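You operate a simulated robot arm through the tools that you are given. There is no shell and no other tool. Be economical: measure what you need, move in short steps, check, and stop when the job is done.

You run a simulated robot arm. Do the job below in one go: nothing can be reset, and whatever is moved stays where it is left.

JOB
Stack the beige cap from the top of the front bench on top of the red cap. Then switch the rocker switch on. Then fetch the rack jerrycan from the filling table top and set it on the second shelf from the bottom of the wall rack. Do these in the order given. Set down upright: rack jerrycan.
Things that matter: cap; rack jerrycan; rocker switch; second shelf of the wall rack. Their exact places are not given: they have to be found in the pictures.

Only the result counts: the job must be done as asked and must still hold three seconds after the hand-in. Knocking over, shifting, dropping, spilling or breaking anything else fails it. Lids that push on must go on centred and level and be pressed home; caps that screw on are set level and turned clockwise until they are tight.

ROBOT AND FRAMES
A 5-joint arm with a three-finger gripper on a trunk, on a base that drives. Base frame: it is fixed to the floor where the robot stands at the start and does not move with it; the origin is under the middle of the robot, x ahead of it, y to its left, z up; the surface under the hand at the start is at about z = 76. Units: cm, degrees, N and s.
With the tool pointing down near the work surface it reaches from about 30 to 66 cm from the robot's upright axis, wherever it stands. Its first joint turns from -166.0 to 166.0 degrees. Places, roughly: rack jerrycan [125, 200, 50]; rocker switch [80, 180, 90]; second shelf of the wall rack [400, 240, 80]. The tool tilts only in the upright plane through the base axis and itself; it spins freely about its own axis. Payload 1.37 kg.
The tool frame sits at the grasp point between the pads (the TCP): z along the fingers, y along the line on which they close. The tips reach 1.6 cm beyond it. Largest opening 10.1 cm; the body of the gripper starts 8.2 cm behind the TCP.
Orientation is that of the tool frame in the base frame, as a unit quaternion [w, x, y, z]. With the fingers straight down and closing along the base's y, the tool's x points along the base's -x, its y along +y and its z along -z.

CONTROLS
- The arm moves only by the tool apply_moves. Its argument "rows" is a list of rows, each a list of 3 entries, a list of its own where there are three numbers: the turn, a rotation vector about the tool's x, y, z in units of 90 degrees (1.0 is 90 degrees), then the shift along the tool's x, y, z in units of 400 mm (1.0 is 400 mm), then the closure in counts, from 0 (fully open) to 255 (shut). In form: [[[ax, ay, az], [dx, dy, dz], fingers], ...]. A call has 1 to 10 rows; each row is the pose to reach, as a shift and turn from the pose commanded when the call began, along the tool's axes at that moment. A call with a number of a shift or a turn outside -1 to 1 is refused whole. A row lasts 0.2 s, in which the tool goes at most 5 cm and 8.6 degrees; a call with a longer step from one row to the next is refused whole, and so is a gripper value outside its range. Where a pose cannot be reached the arm comes as near as it can. A force on the tool above 40 N (or 10 N above the force at the start of the call, whichever is more), or a blocked arm, ends the call early, and 0.2 s more pass. The fingers move at their own pace (about 4.5 cm/s each) and stop on an object; they squeeze with about 25 N. The grip force told is the motor's: it shows also when the fingers shut on nothing. Time passes only in rows, and 0.2 s behind the last, so rows that repeat a pose let the fingers close. The reply holds the time, the measured pose of the TCP, the force on the tool along the base axes, the opening and the grip force, in the units named above and with some noise, with the torque about the TCP (base axes, N m) and any sound that the robot's microphone picked up, and new pictures: "pictures" is both (left out), scene, wrist or none.
- Cameras (640 x 400 px; columns grow to the right, rows downward): "scene" is now at [1.17, 13.09, 144.14]; the picture's right is [-0.54, -0.84, 0.00], its down [-0.54, 0.35, -0.76] and it looks along [0.64, -0.41, -0.65] (base axes); focal length 274 px, centre (320, 200). "wrist" rides on the gripper at [7.2, 2, -10.4] in the tool frame; the picture's right is [-0.26, 0.96, 0.00], its down [-0.76, -0.21, -0.62] and it looks along [-0.60, -0.16, 0.78] (tool axes); focal length 265 px, centre (320, 200).
- raise_lower(by): slides the trunk up (or, below 0, down) by that many cm; the arm and the scene camera ride with it, the base frame stays. It gives what a move gives, with no picture.
- roll_base(legs): drives the robot by 1 to 6 legs, each [ahead, left, turn to the left] in cm, cm and degrees, along the robot's own axes; the way and the turn of a leg run together, so that a leg with both is an arc; at most 150 cm and 180 degrees a leg. The arm and the cameras ride along, it lands a little off, and it stops where it bumps. It gives what a move gives, and a new picture of the scene camera.
- head_to(pan, tilt): turns the head with the scene camera to pan (to the left, within 155 degrees either way) and tilt (down, from -29 to 69), counted from straight ahead of the robot. It gives what a move gives, and a new picture of the scene camera.
- probe_pixels(camera, pixels): for up to 12 pixels [column, row] of the newest picture of that camera ("zoom" is the newest enlarged one), the place [x, y, z] in the base frame of the surface seen there, good to about 0.2 cm. It takes no simulated time.
- enlarge(camera, box): a new picture of the part [left, top, right, bottom] of that camera's present view, enlarged. It takes no simulated time.
- close_job(): hands the job in; it is judged then, once.

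Keep the steps short. Do not move on a guess: measure, check each grasp and each placing, and mend mistakes. In all there are 110 turns and 260 pictures (those below and enlarged ones count). Leave the gripper open and the arm clear of the work at the hand-in unless told otherwise, and finish with a single line.

The tools are called after "Emit:" as name(argument=value, ...) on one line, values as JSON. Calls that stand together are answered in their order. apply_moves: Moves the arm, as the interface text tells. Its arguments: {"type":"object","properties":{"rows":{"type":"array","items":{"type":"array"}},"pictures":{"type":"string","enum":["both","scene","wrist","none"]}},"required":["rows"]} The other tools are called the same way: raise_lower (by) slides the trunk up or down; roll_base (legs) drives the base; head_to (pan, tilt) turns the head that bears the scene camera; probe_pixels (camera, pixels) gives the place of the surface under pixels of a picture; enlarge (camera, box) takes an enlarged picture of a part of a camera's view; close_job () hands the job in.

At the start:

```text
time: 0.0
tool_pos: [36.43, -23.9, 104.14]
orientation: [0.0, 0.0, 1.0, 0.0]
wrist_force: [0.7, -0.3, 0.1]
torque: [-0.02, 0.0, 0.0]
width: 10.08
grip_force: 0.0
trunk travel left (down, up): [-37.5, 21.5]
robot x, y, heading: [-0.13, 0.12, -0.1]
head pan, tilt: [-32.8, 40.3]
```

scene: 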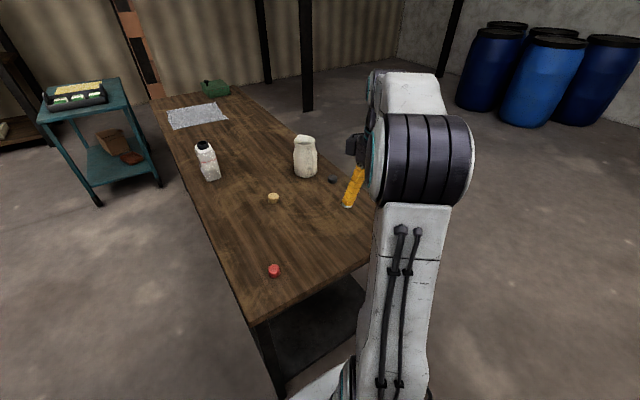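
wrist: 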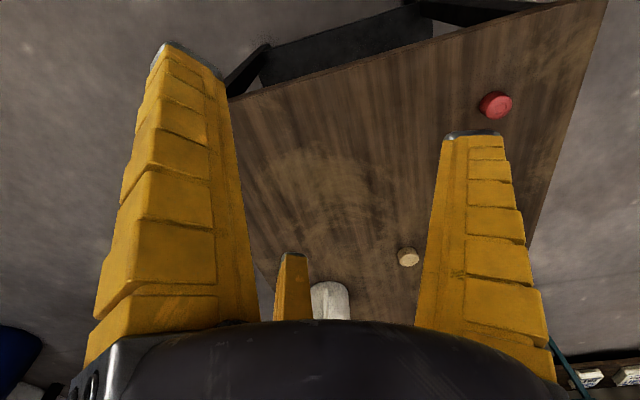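

I see the beige cap near (273,197) and the red cap near (274,271) in the scene picture. I'll enlarge that part and probe both.

Emit:
enlarge(camera="scene", box=[200, 130, 360, 290])

Emit:
probe_pixels(camera="scene", pixels=[[273, 194], [273, 200], [268, 195], [278, 195], [274, 267], [274, 274], [269, 268], [279, 268], [285, 220], [333, 180], [305, 160], [207, 165]])

```text
2.50 times, centred on (280, 210) of scene
```

zoom: 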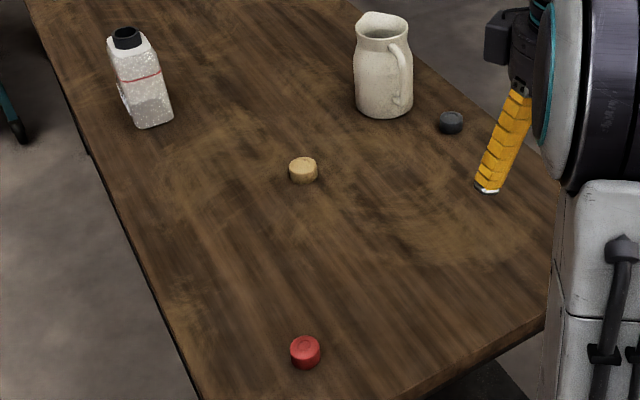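

```text
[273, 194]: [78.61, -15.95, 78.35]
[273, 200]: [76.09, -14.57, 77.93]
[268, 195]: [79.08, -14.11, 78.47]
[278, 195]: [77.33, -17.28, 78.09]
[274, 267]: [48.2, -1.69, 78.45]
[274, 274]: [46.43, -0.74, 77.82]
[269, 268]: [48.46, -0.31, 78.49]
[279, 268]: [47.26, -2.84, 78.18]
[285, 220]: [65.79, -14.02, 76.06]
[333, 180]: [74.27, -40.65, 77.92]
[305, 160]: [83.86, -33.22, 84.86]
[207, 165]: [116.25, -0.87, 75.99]
```

Next I'll find the table outline so I know where the base can drive, and get finer cap measurements from the zoom.

Emit:
probe_pixels(camera="zoom", pixels=[[303, 164], [291, 164], [315, 164], [303, 158], [303, 170], [306, 345], [292, 345], [319, 345], [306, 338], [306, 353]])

Emit:
probe_pixels(camera="scene", pixels=[[256, 320], [205, 205], [360, 268], [158, 103], [330, 280], [200, 300], [160, 230], [300, 375], [340, 310]])

Emit:
head_to(pan=0, tilt=65)

```text
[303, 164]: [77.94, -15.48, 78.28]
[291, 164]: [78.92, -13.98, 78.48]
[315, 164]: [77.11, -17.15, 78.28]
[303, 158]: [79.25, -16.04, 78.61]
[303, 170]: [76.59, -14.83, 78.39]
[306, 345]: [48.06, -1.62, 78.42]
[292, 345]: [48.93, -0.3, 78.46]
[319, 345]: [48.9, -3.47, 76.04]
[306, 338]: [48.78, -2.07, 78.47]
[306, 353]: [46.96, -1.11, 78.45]
```

```text
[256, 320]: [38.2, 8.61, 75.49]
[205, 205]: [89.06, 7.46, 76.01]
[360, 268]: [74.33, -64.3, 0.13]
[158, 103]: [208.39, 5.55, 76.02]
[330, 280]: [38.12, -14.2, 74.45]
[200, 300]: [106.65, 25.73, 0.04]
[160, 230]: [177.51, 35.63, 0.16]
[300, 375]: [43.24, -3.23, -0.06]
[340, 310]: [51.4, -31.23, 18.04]
```

```text
time: 1.0
tool_pos: [36.4, -23.9, 104.28]
orientation: [0.0, 0.0, 1.0, 0.0]
wrist_force: [-0.2, -0.8, 0.0]
torque: [-0.01, 0.0, -0.01]
width: 10.04
grip_force: 0.0
trunk travel left (down, up): [-37.5, 21.5]
robot x, y, heading: [-0.11, 0.21, 0.1]
head pan, tilt: [0.0, 65.0]
```

scene: 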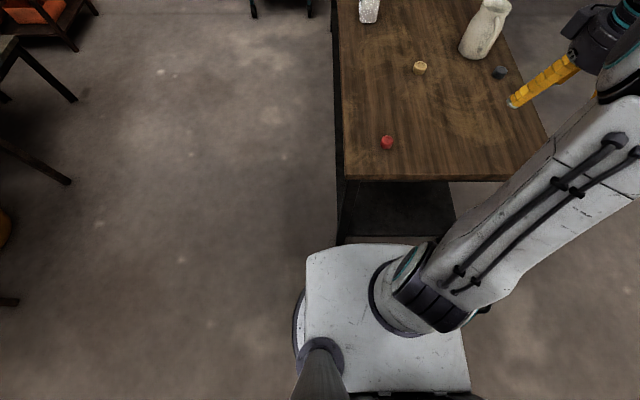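

I'll probe the robot's own base and arm foot to learn its footprint, to plan a stand beside the table's left edge (y≈8.5).

Emit:
probe_pixels(camera="scene", pixels=[[310, 252], [430, 246], [465, 390], [300, 330], [385, 300], [400, 325], [415, 295], [344, 178], [338, 242], [370, 215], [410, 270], [320, 345]])

Emit:
head_to(pan=60, tilt=25)

```text
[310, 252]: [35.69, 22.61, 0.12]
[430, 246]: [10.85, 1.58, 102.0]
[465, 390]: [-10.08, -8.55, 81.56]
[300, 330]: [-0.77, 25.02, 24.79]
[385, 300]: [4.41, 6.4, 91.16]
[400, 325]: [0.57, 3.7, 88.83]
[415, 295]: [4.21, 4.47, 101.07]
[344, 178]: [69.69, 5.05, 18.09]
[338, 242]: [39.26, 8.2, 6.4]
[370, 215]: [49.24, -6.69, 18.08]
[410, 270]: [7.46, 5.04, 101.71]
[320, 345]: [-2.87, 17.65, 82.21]
```

```text
time: 2.3
tool_pos: [36.42, -23.94, 104.13]
orientation: [0.001, 0.0, 1.0, 0.0]
wrist_force: [0.4, -0.6, 0.1]
torque: [0.0, 0.02, -0.02]
width: 10.07
grip_force: 0.0
trunk travel left (down, up): [-37.5, 21.5]
robot x, y, heading: [-0.35, -0.01, 0.1]
head pan, tilt: [60.0, 25.0]
```

scene: 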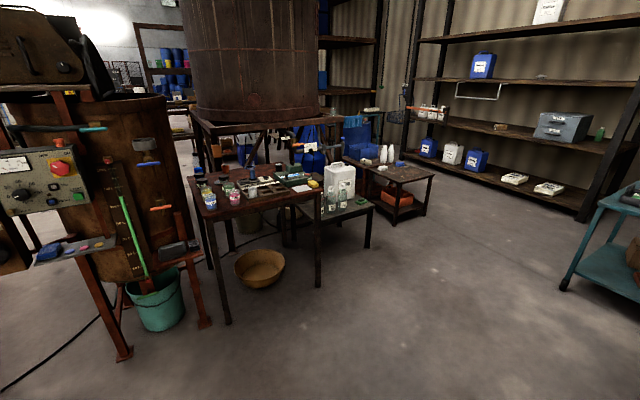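

The jerrycan (white, about (340,180)) and the switch panel (left) are visible. First the caps: I'll drive left 42 cm, then ahead 62 cm, along the table's left side.

Emit:
roll_base(legs=[[0, 43, 0], [62, 0, 0]])

Emit:
head_to(pan=-80, tilt=50)

```text
time: 8.0
tool_pos: [98.21, 18.92, 104.08]
orientation: [0.0, 0.0, 1.0, -0.001]
wrist_force: [0.4, -0.3, 1.0]
torque: [-0.06, 0.01, -0.01]
width: 10.08
grip_force: 0.1
trunk travel left (down, up): [-37.5, 21.5]
robot x, y, heading: [61.98, 42.64, 0.1]
head pan, tilt: [60.0, 25.0]
```

scene: 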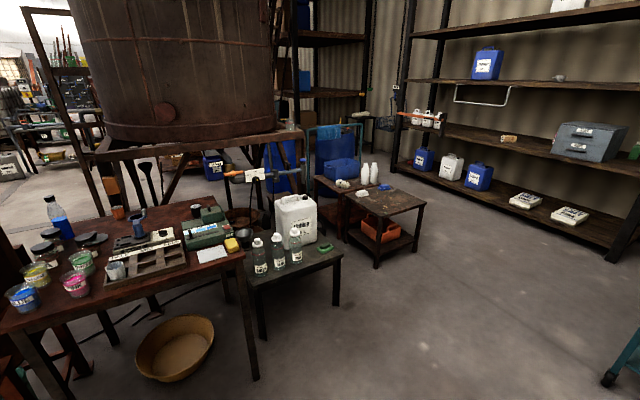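

```text
time: 10.2
tool_pos: [98.23, 18.91, 104.24]
orientation: [0.0, 0.0, 1.0, 0.0]
wrist_force: [-0.6, 1.1, -0.3]
torque: [-0.01, 0.0, 0.01]
width: 10.08
grip_force: 0.1
trunk travel left (down, up): [-37.5, 21.5]
robot x, y, heading: [61.53, 43.03, 0.2]
head pan, tilt: [-80.0, 50.0]
```

scene: 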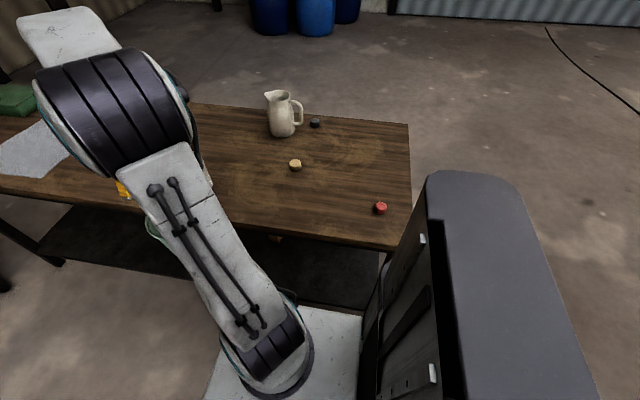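

The beige cap sits at (296,165) in the view, base about (78.0,-15.5). I'll move the tool over it at z≈92, staying clear of the jug.

Emit:
apply_moves(rows=[[[0, 0, 0], [0.056, -0.096, 0], 0], [[0, 0, 0], [0.112, -0.191, 0], 0], [[0, 0, 0], [0.168, -0.287, 0], 0], [[0, 0, 0], [0.224, -0.382, 0], 0], [[0, 0, 0], [0.28, -0.478, 0], 0], [[0, 0, 0], [0.337, -0.573, 0.05], 0], [[0, 0, 0], [0.393, -0.669, 0.1], 0], [[0, 0, 0], [0.449, -0.764, 0.15], 0], [[0, 0, 0], [0.505, -0.86, 0.2], 0], [[0, 0, 0], [0.505, -0.86, 0.3], 0]])

```text
time: 12.4
tool_pos: [77.73, -13.85, 92.72]
orientation: [0.0, -0.001, 1.0, 0.001]
wrist_force: [-0.8, -0.2, 0.7]
torque: [-0.02, -0.03, -0.03]
width: 10.09
grip_force: 0.0
out of reach, approached as far as the arm can: row 8, 9, 10
trunk travel left (down, up): [-37.5, 21.5]
robot x, y, heading: [61.99, 42.8, 0.0]
head pan, tilt: [-80.0, 50.0]
```

scene: 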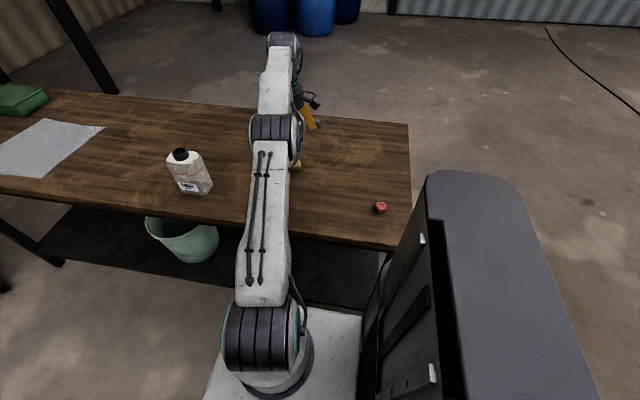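
wrist: 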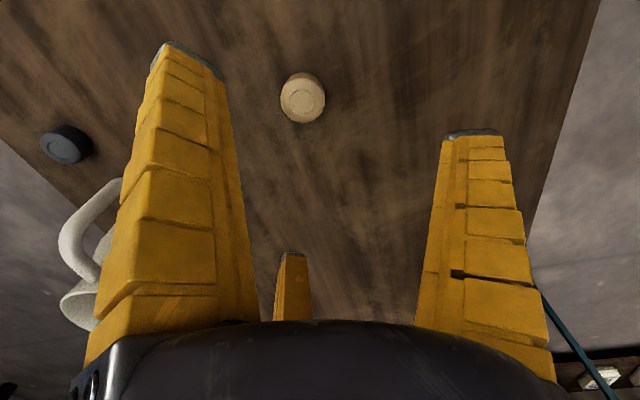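

The arm fell about 1.6 cm short at this height. The trunk is high, so I'll lower it 10 cm, which should improve the reach near the table.

Emit:
raise_lower(by=-9)

Emit:
apply_moves(rows=[[[0, 0, 0], [0, -0.02, 0], 0], [[0, 0, 0], [0, -0.03, 0], 0]])

Emit:
probe_pixels(camera="wrist", pixels=[[302, 100], [75, 145], [90, 300]])

```text
time: 13.7
tool_pos: [77.76, -13.81, 83.82]
orientation: [0.001, 0.0, 1.0, 0.0]
wrist_force: [0.5, 0.1, -0.9]
torque: [0.0, 0.01, 0.01]
width: 10.07
grip_force: 0.0
trunk travel left (down, up): [-28.5, 30.5]
robot x, y, heading: [61.76, 42.77, 0.3]
head pan, tilt: [-80.0, 50.0]
```

```text
time: 14.2
tool_pos: [77.57, -14.16, 83.55]
orientation: [-0.001, 0.001, 1.0, 0.0]
wrist_force: [1.2, -0.4, 0.2]
torque: [0.0, -0.02, -0.03]
width: 10.08
grip_force: 0.1
out of reach, approached as far as the arm can: row 1, 2
trunk travel left (down, up): [-28.5, 30.5]
robot x, y, heading: [62.04, 42.67, -0.0]
head pan, tilt: [-80.0, 50.0]
```

scene: 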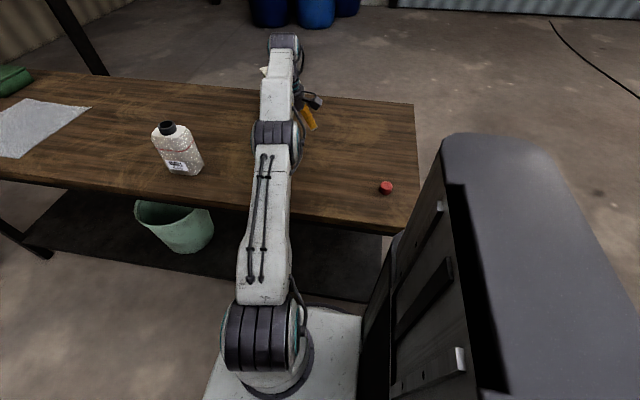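
wrist: 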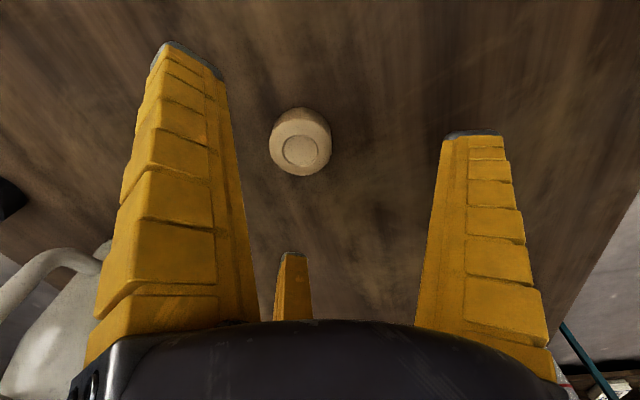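

```text
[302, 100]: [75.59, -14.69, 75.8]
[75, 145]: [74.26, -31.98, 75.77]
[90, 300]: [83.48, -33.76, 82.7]
```

The arm is at its limit. I'll pull the hand back 5 cm and drive the base 6 cm nearer the table.

Emit:
apply_moves(rows=[[[0, 0, 0], [0, 0.06, 0], 0], [[0, 0, 0], [0, 0.12, 0], 0]], pictures="none")

Emit:
roll_base(legs=[[0, -6, 0]])

Emit:
apply_moves(rows=[[[0, 0, 0], [0, 0, 0], 0]], pictures="wrist")

Emit:
probe_pixels(camera="wrist", pixels=[[302, 150], [302, 130], [302, 170]])

```text
time: 14.8
tool_pos: [77.55, -9.23, 83.47]
orientation: [0.001, 0.001, 1.0, -0.001]
wrist_force: [-0.2, 0.5, 0.0]
torque: [-0.01, 0.01, 0.03]
width: 10.05
grip_force: 0.1
trunk travel left (down, up): [-28.5, 30.5]
robot x, y, heading: [61.8, 42.81, 0.0]
head pan, tilt: [-80.0, 50.0]
```

```text
time: 16.0
tool_pos: [77.6, -14.19, 83.48]
orientation: [0.0, 0.001, 1.0, 0.0]
wrist_force: [-1.2, 0.1, 1.1]
torque: [0.02, -0.03, -0.03]
width: 10.06
grip_force: 0.2
trunk travel left (down, up): [-28.5, 30.5]
robot x, y, heading: [61.96, 37.78, 0.1]
head pan, tilt: [-80.0, 50.0]
stopped in leg 1: the robot was blocked; the commanded pose is now the measured one
```

scene: 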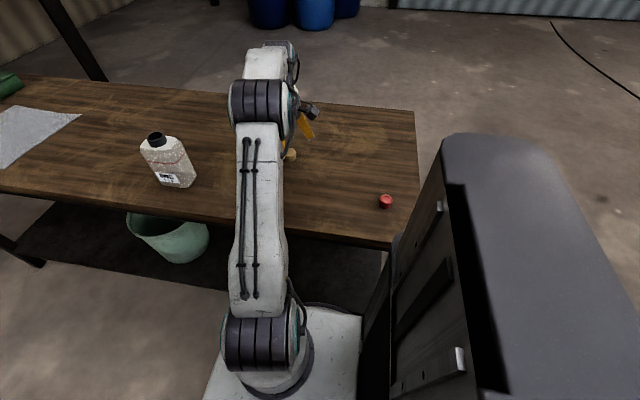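

```text
time: 16.4
tool_pos: [77.61, -14.17, 83.47]
orientation: [0.0, 0.001, 1.0, 0.0]
wrist_force: [0.1, 0.1, -0.3]
torque: [-0.02, 0.04, -0.02]
width: 10.04
grip_force: 0.0
trunk travel left (down, up): [-28.5, 30.5]
robot x, y, heading: [61.72, 37.85, -0.0]
head pan, tilt: [-80.0, 50.0]
```

wrist: 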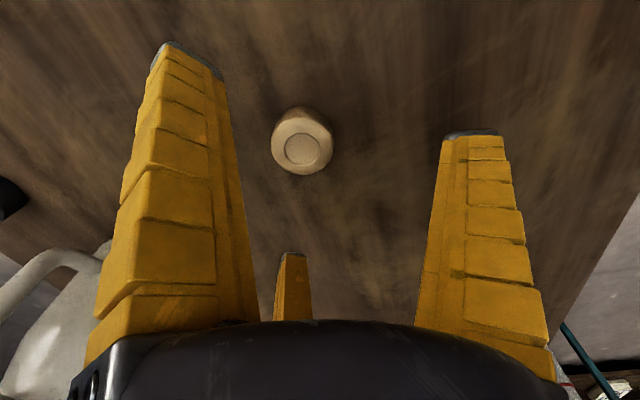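

```text
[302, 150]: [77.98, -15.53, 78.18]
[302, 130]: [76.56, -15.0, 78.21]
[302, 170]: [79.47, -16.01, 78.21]
```

The base touched the table edge (cap still at (78.0,-15.5)). That is near enough. Now I centre over the cap and go down to z≈78.2, then close.

Emit:
apply_moves(rows=[[[0, 0, 0], [-0.01, -0.034, 0.0], 0], [[0, 0, 0], [-0.01, -0.034, 0.065], 0], [[0, 0, 0], [-0.01, -0.034, 0.132], 0], [[0, 0, 0], [-0.01, -0.034, 0.132], 0]], pictures="wrist")

```text
time: 17.4
tool_pos: [77.9, -15.57, 78.06]
orientation: [0.0, 0.002, 1.0, 0.0]
wrist_force: [0.0, 0.3, -0.9]
torque: [0.0, 0.0, 0.01]
width: 10.08
grip_force: 0.1
trunk travel left (down, up): [-28.5, 30.5]
robot x, y, heading: [61.58, 38.03, 0.4]
head pan, tilt: [-80.0, 50.0]
```

wrist: 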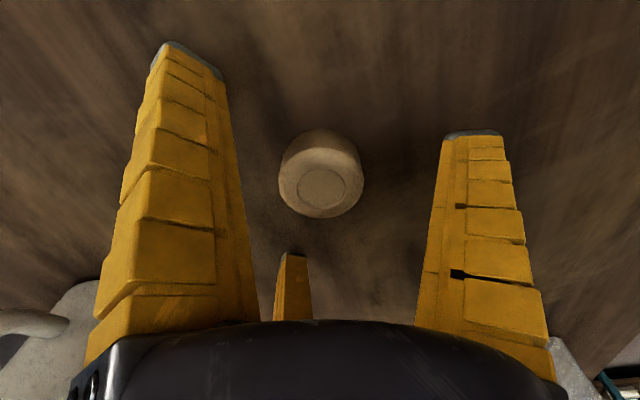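

Centred over the cap. Closing now (about 3.2 cm per finger), holding the pose.

Emit:
apply_moves(rows=[[[0, 0, 0], [0, 0, 0], 255], [[0, 0, 0], [0, 0, 0], 255], [[0, 0, 0], [0, 0, 0], 255], [[0, 0, 0], [0, 0, 0], 255], [[0, 0, 0], [0, 0, 0], 255], [[0, 0, 0], [0, 0, 0], 255]], pictures="none")

Emit:
apply_moves(rows=[[[0, 0, 0], [0, 0, -0.06], 255], [[0, 0, 0], [0, 0, -0.15], 255], [[0, 0, 0], [0, 0, -0.25], 255]], pictures="both")

```text
time: 18.8
tool_pos: [77.99, -15.61, 78.27]
orientation: [0.001, 0.002, 1.0, -0.001]
wrist_force: [0.6, -0.6, 4.4]
torque: [-0.01, 0.02, 0.0]
width: 3.2
grip_force: 25.1
trunk travel left (down, up): [-28.5, 30.5]
robot x, y, heading: [61.93, 37.95, 0.1]
head pan, tilt: [-80.0, 50.0]
```

```text
time: 19.6
tool_pos: [77.91, -15.4, 88.22]
orientation: [-0.001, 0.002, 1.0, 0.0]
wrist_force: [0.7, -0.4, 0.0]
torque: [0.01, 0.03, -0.01]
width: 3.23
grip_force: 25.1
trunk travel left (down, up): [-28.5, 30.5]
robot x, y, heading: [61.69, 37.84, 0.0]
head pan, tilt: [-80.0, 50.0]
```

scene: 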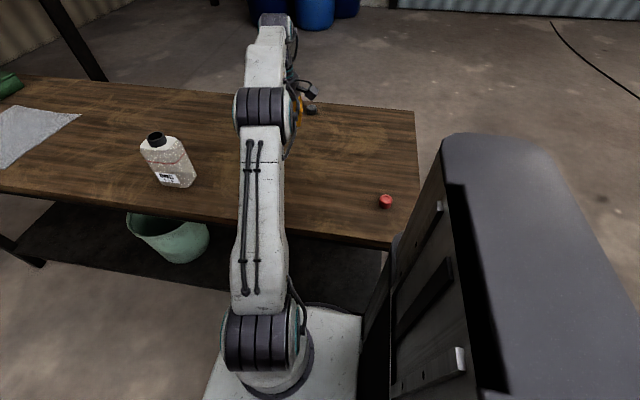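
wrist: 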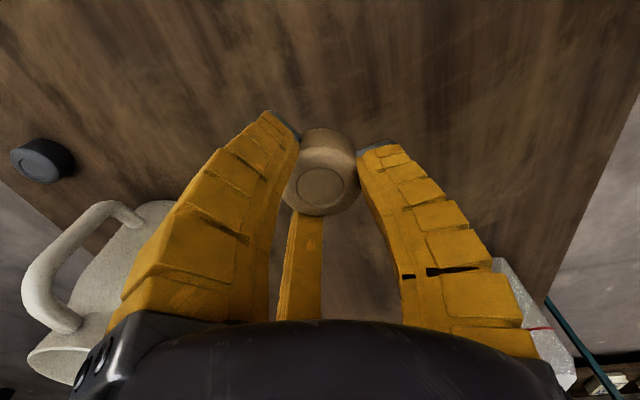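

Cap held (width 3.2). I'll measure the red cap again and the dark box at the robot's rear, to be sure the arm has room.

Emit:
probe_pixels(camera="scene", pixels=[[385, 198], [379, 198], [391, 198], [385, 195], [385, 201], [445, 140], [395, 245], [450, 200], [440, 300], [400, 380], [520, 140]])

Emit:
enlarge(camera="scene", box=[365, 185, 405, 210])

```text
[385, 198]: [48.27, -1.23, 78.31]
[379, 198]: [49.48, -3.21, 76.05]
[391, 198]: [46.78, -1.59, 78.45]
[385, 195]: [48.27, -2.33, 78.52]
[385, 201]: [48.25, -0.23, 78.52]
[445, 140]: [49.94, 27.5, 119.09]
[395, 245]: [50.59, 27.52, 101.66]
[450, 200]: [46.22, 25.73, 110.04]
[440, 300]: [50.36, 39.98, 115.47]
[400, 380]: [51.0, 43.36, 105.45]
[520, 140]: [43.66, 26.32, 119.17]
```

```text
16.00 times, centred on (385, 198) of scene
```

zoom: 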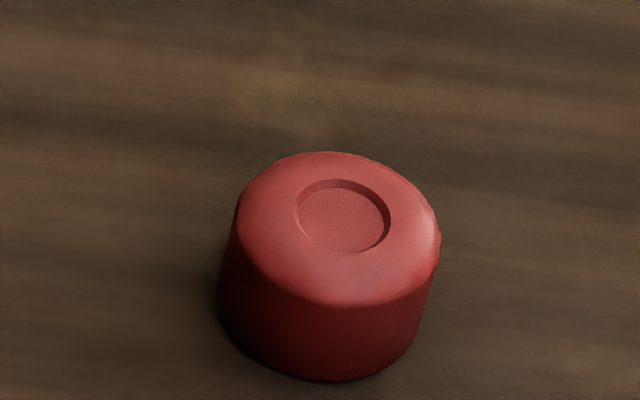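

The box corner at (50,27.5) would be close to the arm if it swung that way. I'll back off 2 cm and drive 16 cm backwards, so the red cap lies straight out from the arm.

Emit:
roll_base(legs=[[0, 2, 0], [-16, 0, 0]])

Emit:
probe_pixels(camera="zoom", pixels=[[342, 216], [298, 216], [388, 216], [342, 182], [342, 250]])

```text
time: 21.4
tool_pos: [62.0, -13.41, 88.18]
orientation: [-0.001, -0.001, 1.0, 0.0]
wrist_force: [-0.7, -1.0, 0.0]
torque: [-0.03, 0.01, -0.05]
width: 3.2
grip_force: 24.8
trunk travel left (down, up): [-28.5, 30.5]
robot x, y, heading: [45.97, 39.98, -0.0]
head pan, tilt: [-80.0, 50.0]
```

scene: 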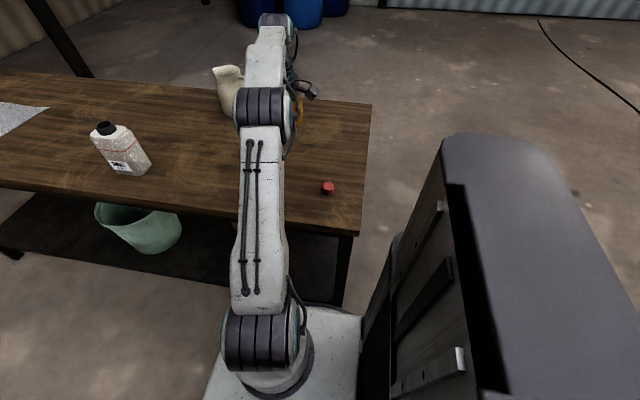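

```text
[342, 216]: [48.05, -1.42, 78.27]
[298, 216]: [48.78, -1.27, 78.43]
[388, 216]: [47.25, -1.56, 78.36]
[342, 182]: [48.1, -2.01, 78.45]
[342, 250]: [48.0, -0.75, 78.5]
```

Red cap centre is (48.03,-1.40), top 78.4. I'll move the held cap above it at the present height.

Emit:
apply_moves(rows=[[[0, 0, 0], [0.08, 0.07, 0], 255], [[0, 0, 0], [0.16, 0.14, 0], 255], [[0, 0, 0], [0.25, 0.215, 0], 255], [[0, 0, 0], [0.33, 0.285, 0], 255], [[0, 0, 0], [0.35, 0.3, 0], 255], [[0, 0, 0], [0.35, 0.3, 0], 255]])

```text
time: 22.8
tool_pos: [48.07, -1.34, 88.31]
orientation: [0.0, 0.001, 1.0, 0.0]
wrist_force: [-0.5, 0.6, -0.2]
torque: [0.01, 0.02, 0.02]
width: 3.2
grip_force: 25.0
trunk travel left (down, up): [-28.5, 30.5]
robot x, y, heading: [46.26, 39.99, 0.0]
head pan, tilt: [-80.0, 50.0]
```

scene: 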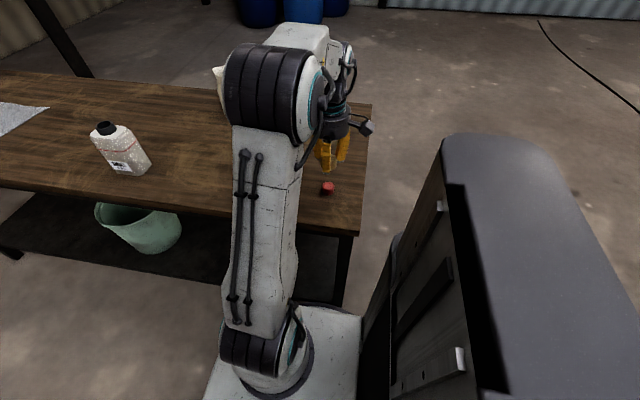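
wrist: 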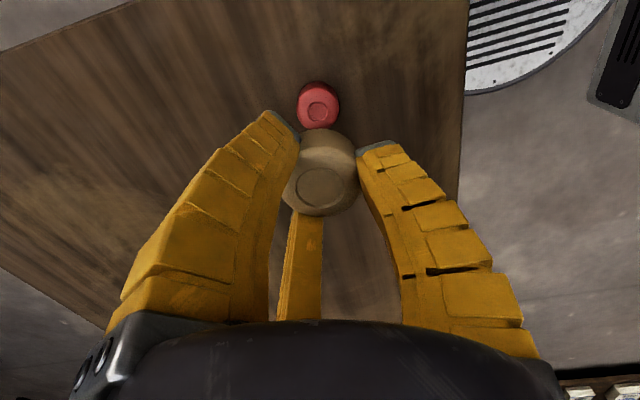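

I'll check the alignment of the held cap (322,186) and the red cap (320,110) in the wrist view.

Emit:
enlarge(camera="wrist", box=[270, 70, 370, 220])

Emit:
probe_pixels(camera="wrist", pixels=[[322, 186], [297, 186], [347, 186], [320, 111], [308, 111], [332, 111], [325, 170], [322, 205]])

```text
2.67 times, centred on (320, 145) of wrist
```

zoom: 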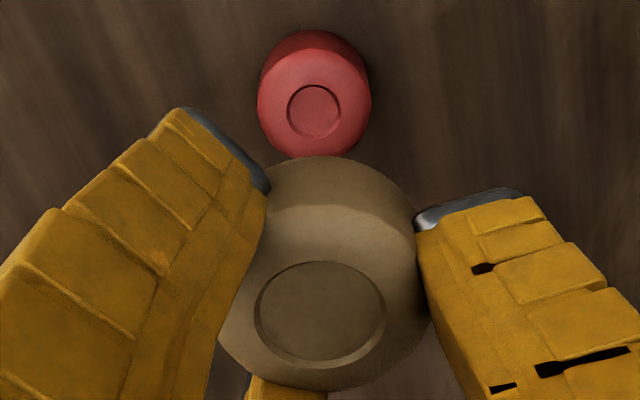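

```text
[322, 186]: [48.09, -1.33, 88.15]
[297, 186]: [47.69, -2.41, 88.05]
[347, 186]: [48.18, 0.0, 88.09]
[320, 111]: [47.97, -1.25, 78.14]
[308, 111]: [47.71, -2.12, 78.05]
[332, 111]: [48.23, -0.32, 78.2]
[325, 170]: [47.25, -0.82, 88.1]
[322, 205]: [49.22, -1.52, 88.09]
```

Emit:
probe_pixels(camera="zoom", pixels=[[314, 111], [320, 312], [290, 111], [338, 111], [260, 312], [382, 312]])

```text
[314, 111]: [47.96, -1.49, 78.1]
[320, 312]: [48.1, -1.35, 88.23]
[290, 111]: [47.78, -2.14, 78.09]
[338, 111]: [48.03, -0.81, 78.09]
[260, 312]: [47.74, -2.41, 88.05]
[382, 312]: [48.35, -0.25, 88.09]
```

Alignment is within 0.15 cm. Cap tops differ by 10.0 and a cap is 2.4 high, so I need 7.6 cm down. I'll go 7.2 cm first with a slight correction.

Emit:
apply_moves(rows=[[[0, 0, 0], [0.0025, -0.002, 0.08], 255], [[0, 0, 0], [0.0025, -0.002, 0.15], 255], [[0, 0, 0], [0.0025, -0.002, 0.18], 255], [[0, 0, 0], [0.0025, -0.002, 0.18], 255]])

```text
time: 23.8
tool_pos: [47.94, -1.5, 80.82]
orientation: [0.0, 0.001, 1.0, 0.0]
wrist_force: [0.9, -0.2, 0.9]
torque: [0.06, 0.01, -0.05]
width: 3.21
grip_force: 25.2
trunk travel left (down, up): [-28.5, 30.5]
robot x, y, heading: [46.31, 39.5, -0.2]
head pan, tilt: [-80.0, 50.0]
```

scene: 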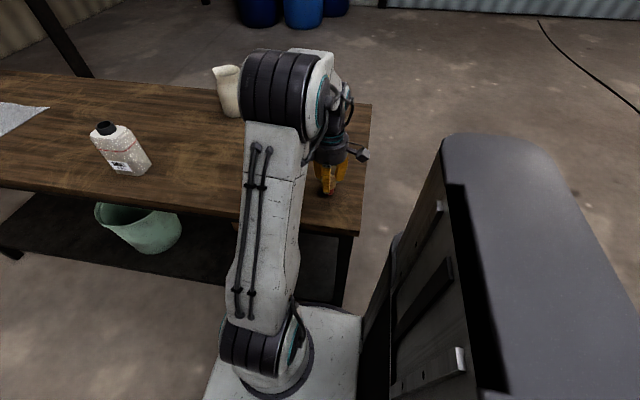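
wrist: 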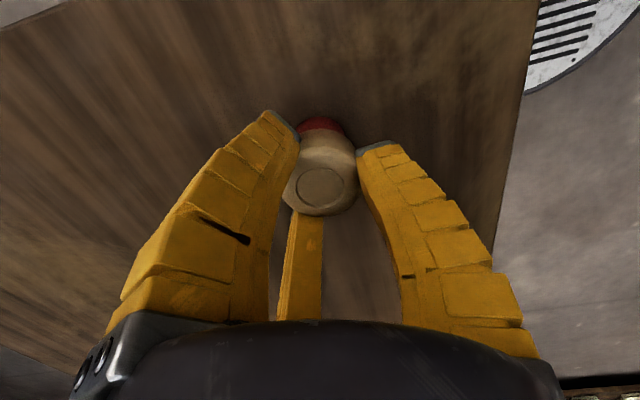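

Very near now. I'll creep down in 1 mm steps and watch the force.

Emit:
apply_moves(rows=[[[0, 0, 0], [0, 0, 0.0025], 255], [[0, 0, 0], [0, 0, 0.005], 255], [[0, 0, 0], [0, 0, 0.0075], 255], [[0, 0, 0], [0, 0, 0.0075], 255]], pictures="none")

```text
time: 24.8
tool_pos: [48.14, -1.41, 80.7]
orientation: [0.0, 0.001, 1.0, 0.0]
wrist_force: [0.1, -0.1, 0.2]
torque: [-0.01, 0.02, -0.03]
width: 3.19
grip_force: 25.0
trunk travel left (down, up): [-28.5, 30.5]
robot x, y, heading: [46.03, 39.96, -0.1]
head pan, tilt: [-80.0, 50.0]
```

Emit:
apply_moves(rows=[[[0, 0, 0], [0, 0, 0.0025], 255], [[0, 0, 0], [0, 0, 0.0025], 255]], pictures="wrist")

Emit:
enlarge(camera="wrist", box=[270, 90, 370, 220])

```text
time: 25.4
tool_pos: [48.1, -1.55, 80.65]
orientation: [0.0, 0.0, 1.0, 0.0]
wrist_force: [0.0, 0.0, 2.2]
torque: [0.01, 0.03, -0.01]
width: 3.16
grip_force: 25.4
trunk travel left (down, up): [-28.5, 30.5]
robot x, y, heading: [46.3, 39.86, -0.1]
head pan, tilt: [-80.0, 50.0]
```

wrist: 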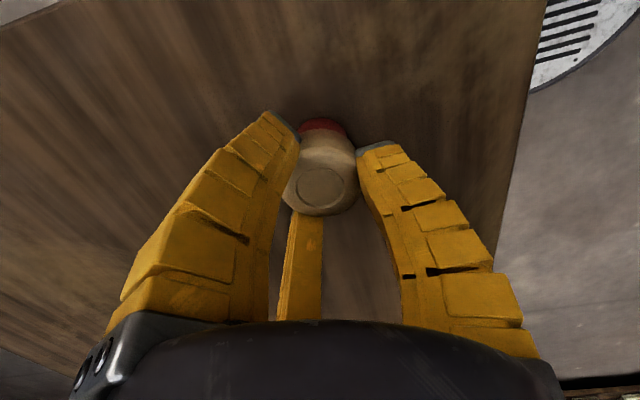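

```text
3.08 times, centred on (320, 155) of wrist
```

zoom: 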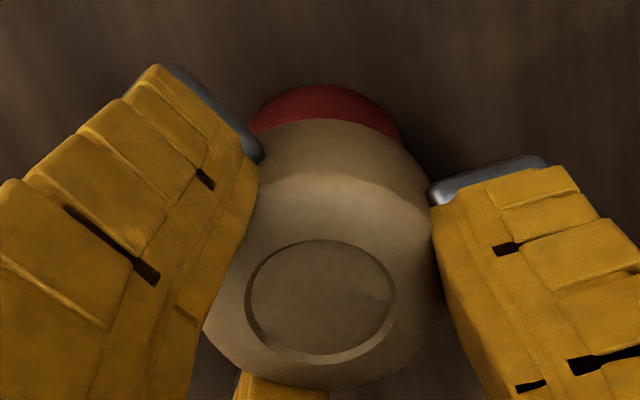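

Contact shows (2.2 N up) and the caps are aligned. I'll open slowly, then rise straight up.

Emit:
apply_moves(rows=[[[0, 0, 0], [0, 0, 0], 165], [[0, 0, 0], [0, 0, 0], 150], [[0, 0, 0], [0, 0, 0], 120], [[0, 0, 0], [0, 0, 0], 80], [[0, 0, 0], [0, 0, 0], 40], [[0, 0, 0], [0, 0, 0], 40], [[0, 0, 0], [0, 0, -0.05], 40], [[0, 0, 0], [0, 0, -0.15], 40], [[0, 0, 0], [0, 0, -0.25], 40]])

Emit:
enlarge(camera="wrist", box=[270, 50, 370, 200])

Emit:
enlarge(camera="scene", box=[300, 165, 356, 200])

```text
time: 27.4
tool_pos: [47.93, -1.57, 90.61]
orientation: [0.0, 0.001, 1.0, 0.0]
wrist_force: [-0.8, 0.6, 0.1]
torque: [0.02, -0.01, -0.01]
width: 8.67
grip_force: 1.4
trunk travel left (down, up): [-28.5, 30.5]
robot x, y, heading: [46.11, 40.06, 0.2]
head pan, tilt: [-80.0, 50.0]
```

scene: 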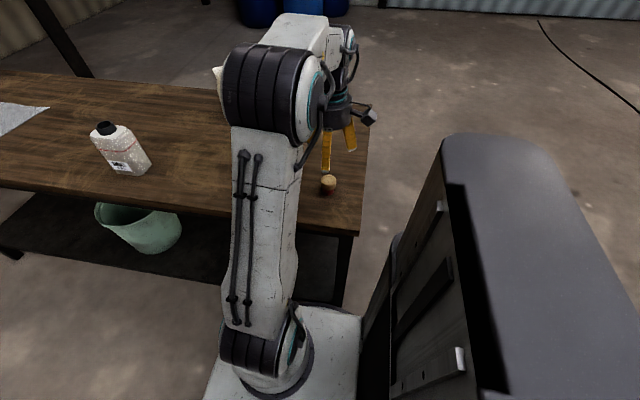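
wrist: 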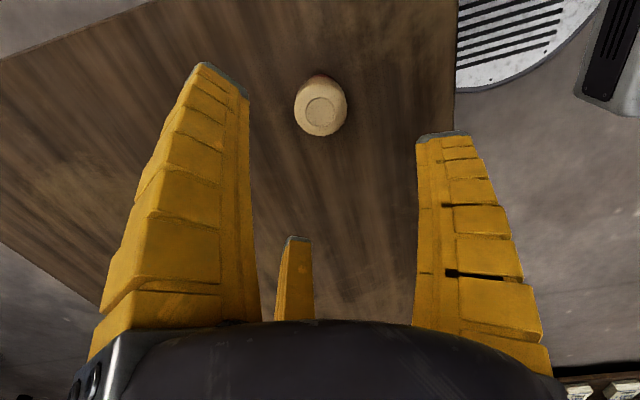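

```text
2.67 times, centred on (320, 125) of wrist
```

zoom: 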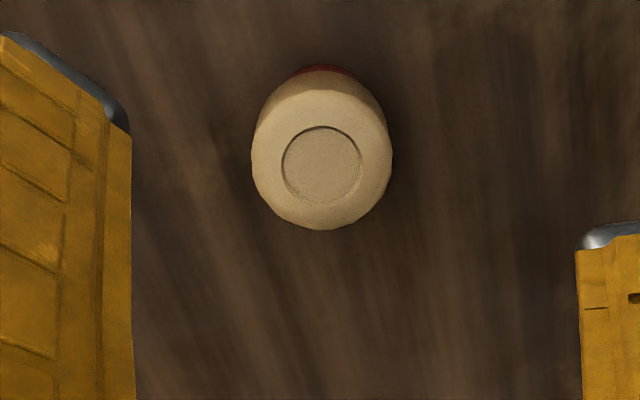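

```text
11.43 times, centred on (328, 182) of scene
```

zoom: 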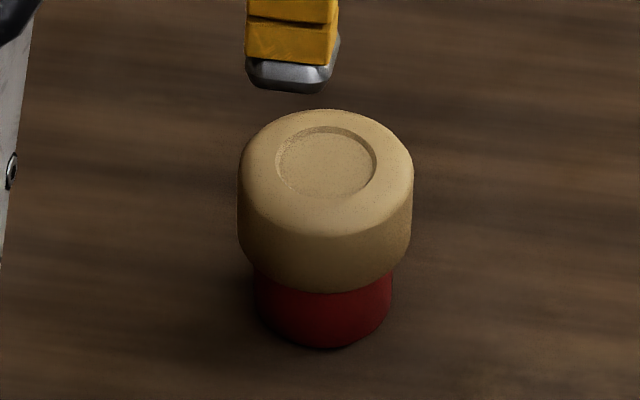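

The beige cap sits squarely on the red one. I'll raise the hand further, swing it clear of the table, and look to the left for the switch.

Emit:
apply_moves(rows=[[[0, 0, 0], [0, 0, -0.1], 0], [[0, 0, 0], [0, 0.05, -0.2], 0], [[0, 0, 0], [-0.1, 0.1, -0.23], 0], [[0, 0, 0], [-0.2, 0.15, -0.23], 0], [[0, 0, 0], [-0.3, 0.2, -0.23], 0], [[0, 0, 0], [-0.4, 0.25, -0.23], 0], [[0, 0, 0], [-0.5, 0.3, -0.23], 0], [[0, 0, 0], [-0.6, 0.35, -0.23], 0]], pictures="none")

Emit:
head_to(pan=75, tilt=20)

```text
time: 29.2
tool_pos: [72.15, 12.41, 99.81]
orientation: [0.001, 0.001, 1.0, 0.0]
wrist_force: [-0.1, 0.4, -0.6]
torque: [0.02, -0.03, -0.02]
width: 10.06
grip_force: 0.0
trunk travel left (down, up): [-28.5, 30.5]
robot x, y, heading: [45.9, 39.82, 0.1]
head pan, tilt: [-80.0, 50.0]
```

```text
time: 31.6
tool_pos: [72.06, 12.34, 99.93]
orientation: [-0.001, 0.001, 1.0, 0.0]
wrist_force: [0.2, 0.4, 0.0]
torque: [-0.01, 0.02, 0.0]
width: 10.06
grip_force: 0.0
trunk travel left (down, up): [-28.5, 30.5]
robot x, y, heading: [46.17, 39.92, 0.2]
head pan, tilt: [75.0, 20.0]
```

scene: 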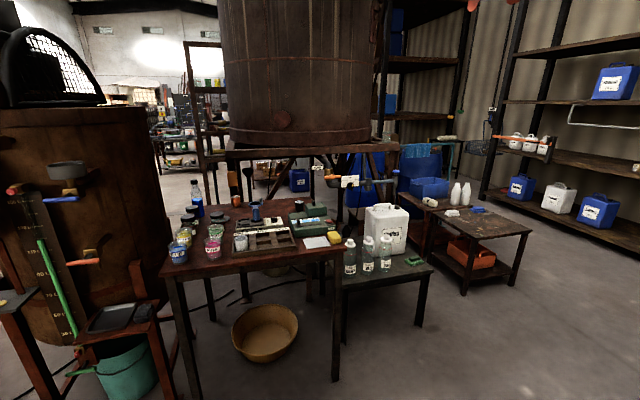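

Emit:
enlarge(camera="scene", box=[155, 165, 345, 285])

Emit:
probe_pixels(camera="scene", pixels=[[255, 237], [320, 242], [309, 210], [205, 285], [335, 385], [385, 210], [385, 260], [355, 285], [450, 240], [250, 330], [180, 270], [345, 250]])

```text
3.33 times, centred on (250, 225) of scene
```

zoom: 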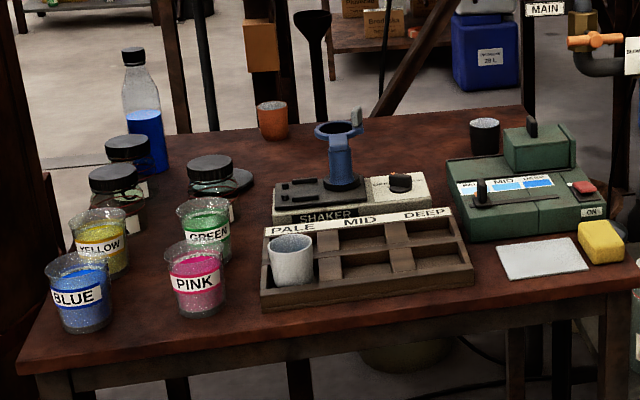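

```text
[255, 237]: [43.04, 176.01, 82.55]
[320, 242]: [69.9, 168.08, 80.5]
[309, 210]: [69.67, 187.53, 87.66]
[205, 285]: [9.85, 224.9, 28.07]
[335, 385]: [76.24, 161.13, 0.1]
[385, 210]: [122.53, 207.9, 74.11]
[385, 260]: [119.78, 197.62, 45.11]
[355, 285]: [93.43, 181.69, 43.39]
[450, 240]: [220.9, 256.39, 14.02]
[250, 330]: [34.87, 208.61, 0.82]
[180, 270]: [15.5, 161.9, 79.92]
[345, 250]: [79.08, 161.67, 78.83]
```

The red rocker marked "ON" on the green device (zoom (583,190)) fits the given place. I'll look at it more closely.

Emit:
probe_pixels(camera="zoom", pixels=[[583, 188], [577, 184], [590, 192], [592, 212], [560, 195], [530, 130], [480, 190], [560, 225], [400, 180], [540, 155]])

Emit:
enlarge(camera="scene", box=[284, 195, 348, 250])

```text
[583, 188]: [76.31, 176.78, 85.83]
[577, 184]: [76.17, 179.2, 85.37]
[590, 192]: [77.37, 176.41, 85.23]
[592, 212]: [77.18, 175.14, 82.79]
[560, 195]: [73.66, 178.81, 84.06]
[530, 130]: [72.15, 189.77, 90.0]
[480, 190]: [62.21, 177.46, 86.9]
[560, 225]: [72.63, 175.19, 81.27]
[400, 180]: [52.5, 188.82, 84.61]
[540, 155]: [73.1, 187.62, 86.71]
```

```text
7.27 times, centred on (316, 222) of scene
```

zoom: 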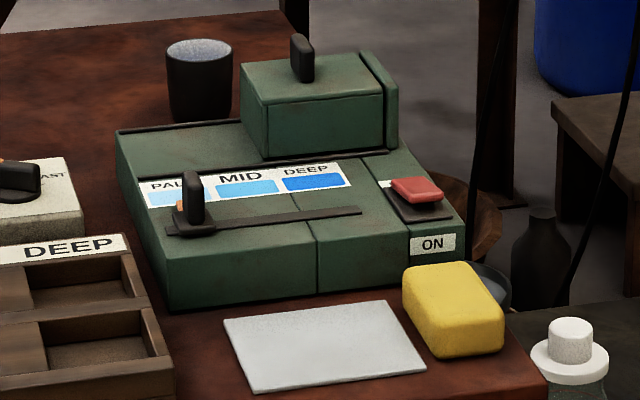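

The red rocker is tilted, with "ON" at its near (−y) end. I'll drive over: left 30, turn left 90, then stand in front of this table at about (76,126).

Emit:
roll_base(legs=[[0, 30, 0], [0, 0, 90], [54, -30, 0]])

Emit:
head_to(pan=0, tilt=45)

```text
time: 40.5
tool_pos: [103.18, 148.95, 99.67]
orientation: [0.0, -0.707, 0.708, 0.0]
wrist_force: [0.4, -0.4, -0.6]
torque: [0.0, 0.02, 0.01]
width: 10.05
grip_force: 0.1
trunk travel left (down, up): [-28.5, 30.5]
robot x, y, heading: [75.65, 122.79, 89.8]
head pan, tilt: [75.0, 20.0]
```

scene: 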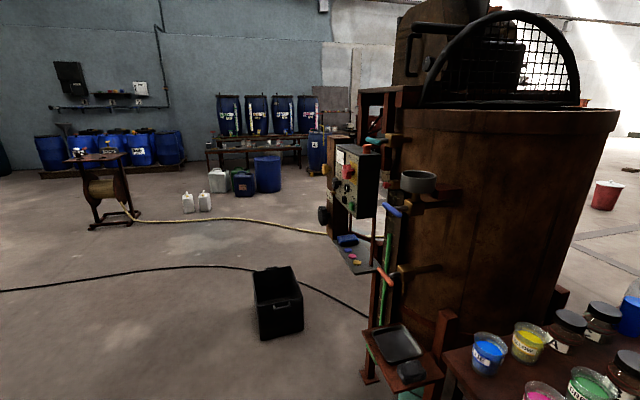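

```text
time: 42.0
tool_pos: [103.17, 149.01, 99.86]
orientation: [0.0, -0.707, 0.708, 0.0]
wrist_force: [0.2, 0.2, -0.1]
torque: [0.0, 0.02, -0.03]
width: 10.06
grip_force: 0.0
trunk travel left (down, up): [-28.5, 30.5]
robot x, y, heading: [75.72, 122.88, 90.0]
head pan, tilt: [0.0, 45.0]
```

scene: 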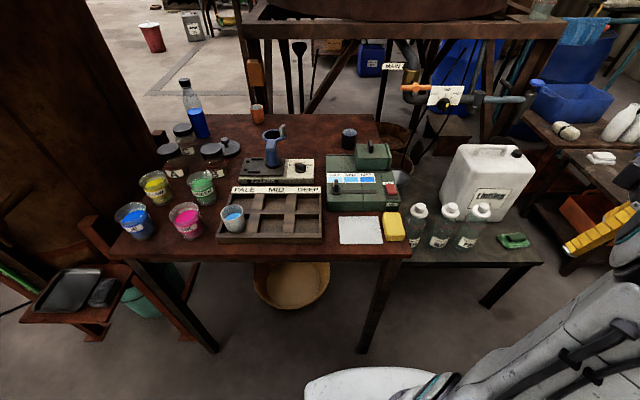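

Emit:
enlarge(camera="scene", box=[360, 165, 424, 215])

```text
8.00 times, centred on (392, 190) of scene
```

zoom: 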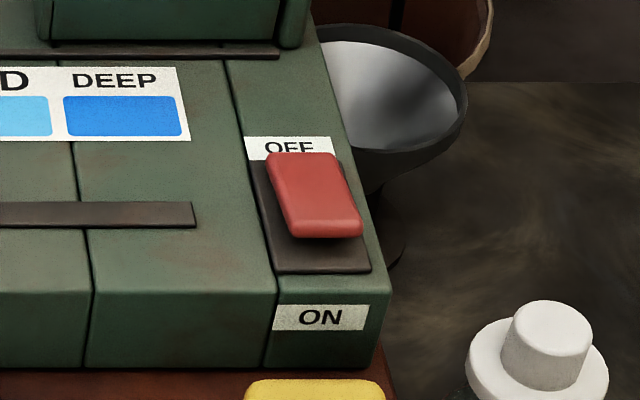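

OFF is at the far end, ON at the near end, and the near end sticks up. I'll probe the rocker's surface.

Emit:
probe_pixels(camera="zoom", pixels=[[300, 162], [315, 195], [322, 215], [328, 228], [295, 225], [355, 225], [328, 262], [322, 290], [320, 317], [220, 240], [375, 262]])

Emit:
probe_pixels(camera="scene", pixels=[[393, 228], [360, 230], [337, 185], [375, 150], [375, 255]])

```text
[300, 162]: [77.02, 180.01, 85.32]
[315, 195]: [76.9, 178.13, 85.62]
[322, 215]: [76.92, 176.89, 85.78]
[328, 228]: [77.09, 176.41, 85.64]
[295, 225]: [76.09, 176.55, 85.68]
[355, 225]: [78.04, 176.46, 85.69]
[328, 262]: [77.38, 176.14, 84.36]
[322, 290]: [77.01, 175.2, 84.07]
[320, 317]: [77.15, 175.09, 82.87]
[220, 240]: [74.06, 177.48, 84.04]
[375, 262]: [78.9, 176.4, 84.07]
```

```text
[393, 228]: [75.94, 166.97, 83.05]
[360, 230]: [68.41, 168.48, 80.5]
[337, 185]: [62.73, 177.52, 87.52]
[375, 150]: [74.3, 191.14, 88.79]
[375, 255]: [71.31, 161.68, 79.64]
```

I'll press near the rocker's ON end at (77.05,176.9), top 85.8, with closed fingers (closing axis along x). First I move above it at z≈93.

Emit:
apply_moves(rows=[[[0, 0, 0], [-0.08, 0.075, 0], 255], [[0, 0, 0], [-0.16, 0.15, 0], 255], [[0, 0, 0], [-0.25, 0.23, 0], 255], [[0, 0, 0], [-0.335, 0.31, 0], 255], [[0, 0, 0], [-0.42, 0.39, 0], 255], [[0, 0, 0], [-0.5, 0.47, 0], 255], [[0, 0, 0], [-0.585, 0.55, 0], 255], [[0, 0, 0], [-0.67, 0.625, 0.05], 255], [[0, 0, 0], [-0.698, 0.651, 0.1], 255], [[0, 0, 0], [-0.698, 0.651, 0.17], 255]])

```text
time: 44.2
tool_pos: [77.19, 176.67, 93.04]
orientation: [0.0, -0.706, 0.708, 0.0]
wrist_force: [0.9, 0.7, 0.2]
torque: [0.01, -0.02, 0.01]
width: 0.0
grip_force: 25.2
trunk travel left (down, up): [-28.5, 30.5]
robot x, y, heading: [75.54, 122.84, 89.9]
head pan, tilt: [0.0, 45.0]
```

scene: 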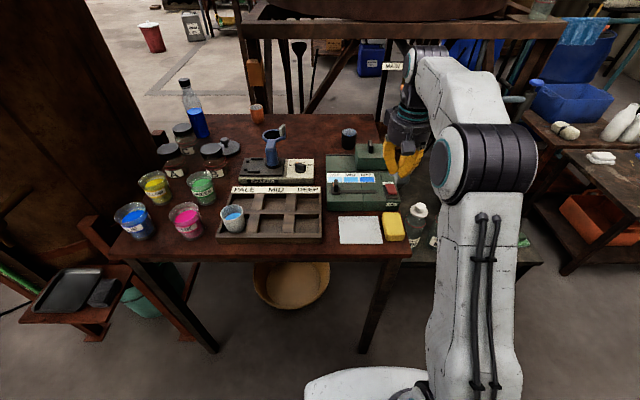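
wrist: 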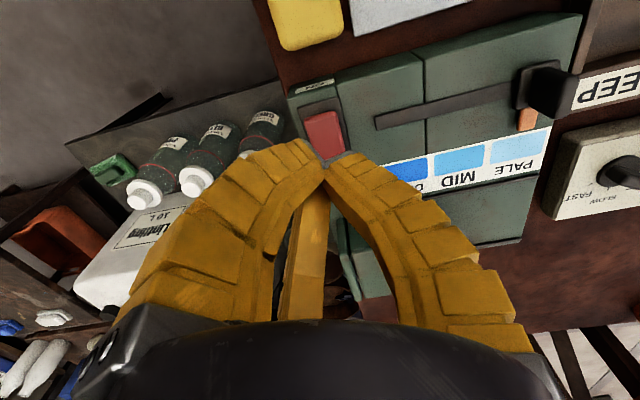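

Aligned above the rocker. I'll go down to just above it, then press in 2–3 mm steps.

Emit:
apply_moves(rows=[[[0, 0, 0], [0, 0, 0.07], 255], [[0, 0, 0], [0, 0, 0.13], 255], [[0, 0, 0], [0, 0, 0.138], 255], [[0, 0, 0], [0, 0, 0.145], 255], [[0, 0, 0], [0, 0, 0.151], 255], [[0, 0, 0], [0, 0, 0.157], 255], [[0, 0, 0], [0, 0, 0.157], 255]])

Emit:
enlarge(camera="wrist", box=[260, 60, 380, 180])

```text
time: 45.8
tool_pos: [77.09, 176.91, 86.75]
orientation: [0.0, -0.706, 0.708, 0.0]
wrist_force: [0.1, 0.1, -0.7]
torque: [0.03, -0.02, -0.01]
width: 0.01
grip_force: 25.6
trunk travel left (down, up): [-28.5, 30.5]
robot x, y, heading: [75.89, 122.95, 89.9]
head pan, tilt: [0.0, 45.0]
```

scene: 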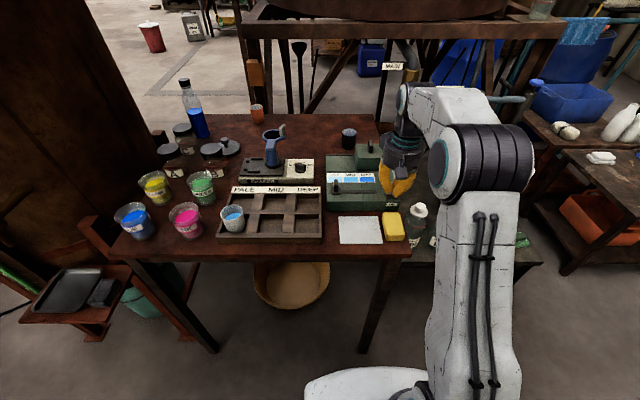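
wrist: 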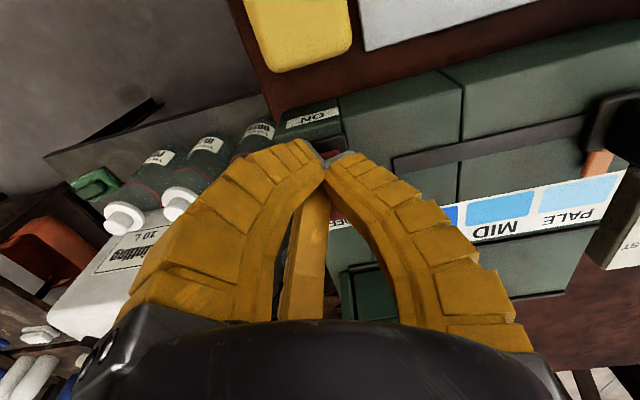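

```text
3.33 times, centred on (320, 120) of wrist
```

zoom: 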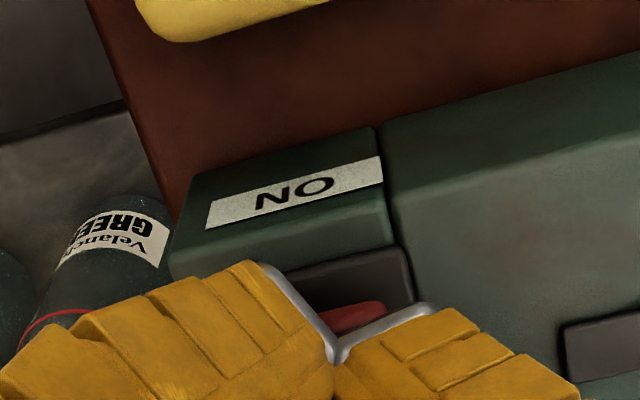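

Tip is at z≈85.15 with no force yet. I'll press on in 1–2 mm steps.

Emit:
apply_moves(rows=[[[0, 0, 0], [0, 0, 0.004], 255], [[0, 0, 0], [0, 0, 0.008], 255], [[0, 0, 0], [0, 0, 0.012], 255], [[0, 0, 0], [0, 0, 0.012], 255]], pictures="none")

```text
time: 46.8
tool_pos: [77.11, 176.87, 86.38]
orientation: [0.002, -0.706, 0.708, 0.002]
wrist_force: [-1.0, -0.2, 18.2]
torque: [0.25, -0.01, -0.11]
width: 0.0
grip_force: 24.7
trunk travel left (down, up): [-28.5, 30.5]
robot x, y, heading: [75.58, 123.24, 89.8]
head pan, tilt: [0.0, 45.0]
heard: click
```

A click and 18 N. I'll rise 8 cm and check the rocker.

Emit:
apply_moves(rows=[[[0, 0, 0], [0, 0, -0.05], 255], [[0, 0, 0], [0, 0, -0.15], 255], [[0, 0, 0], [0.1, 0, -0.27], 255], [[0, 0, 0], [0.2, 0, -0.35], 255], [[0, 0, 0], [0.25, -0.1, -0.35], 255]], pictures="none")

Emit:
enlarge(camera="scene", box=[360, 165, 424, 215])

```text
refused: row 3 steps farther than a row can; nothing moved
```

```text
8.00 times, centred on (392, 190) of scene
```

zoom: 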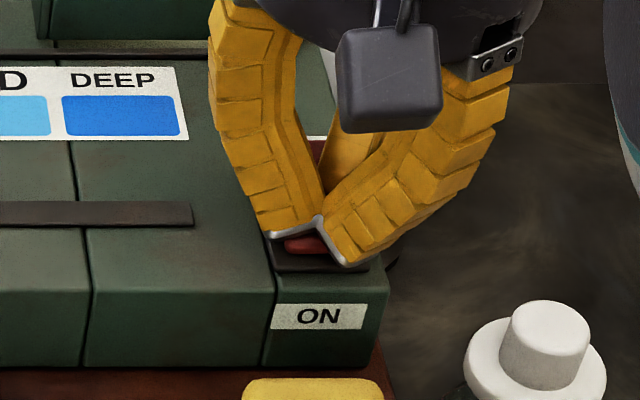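

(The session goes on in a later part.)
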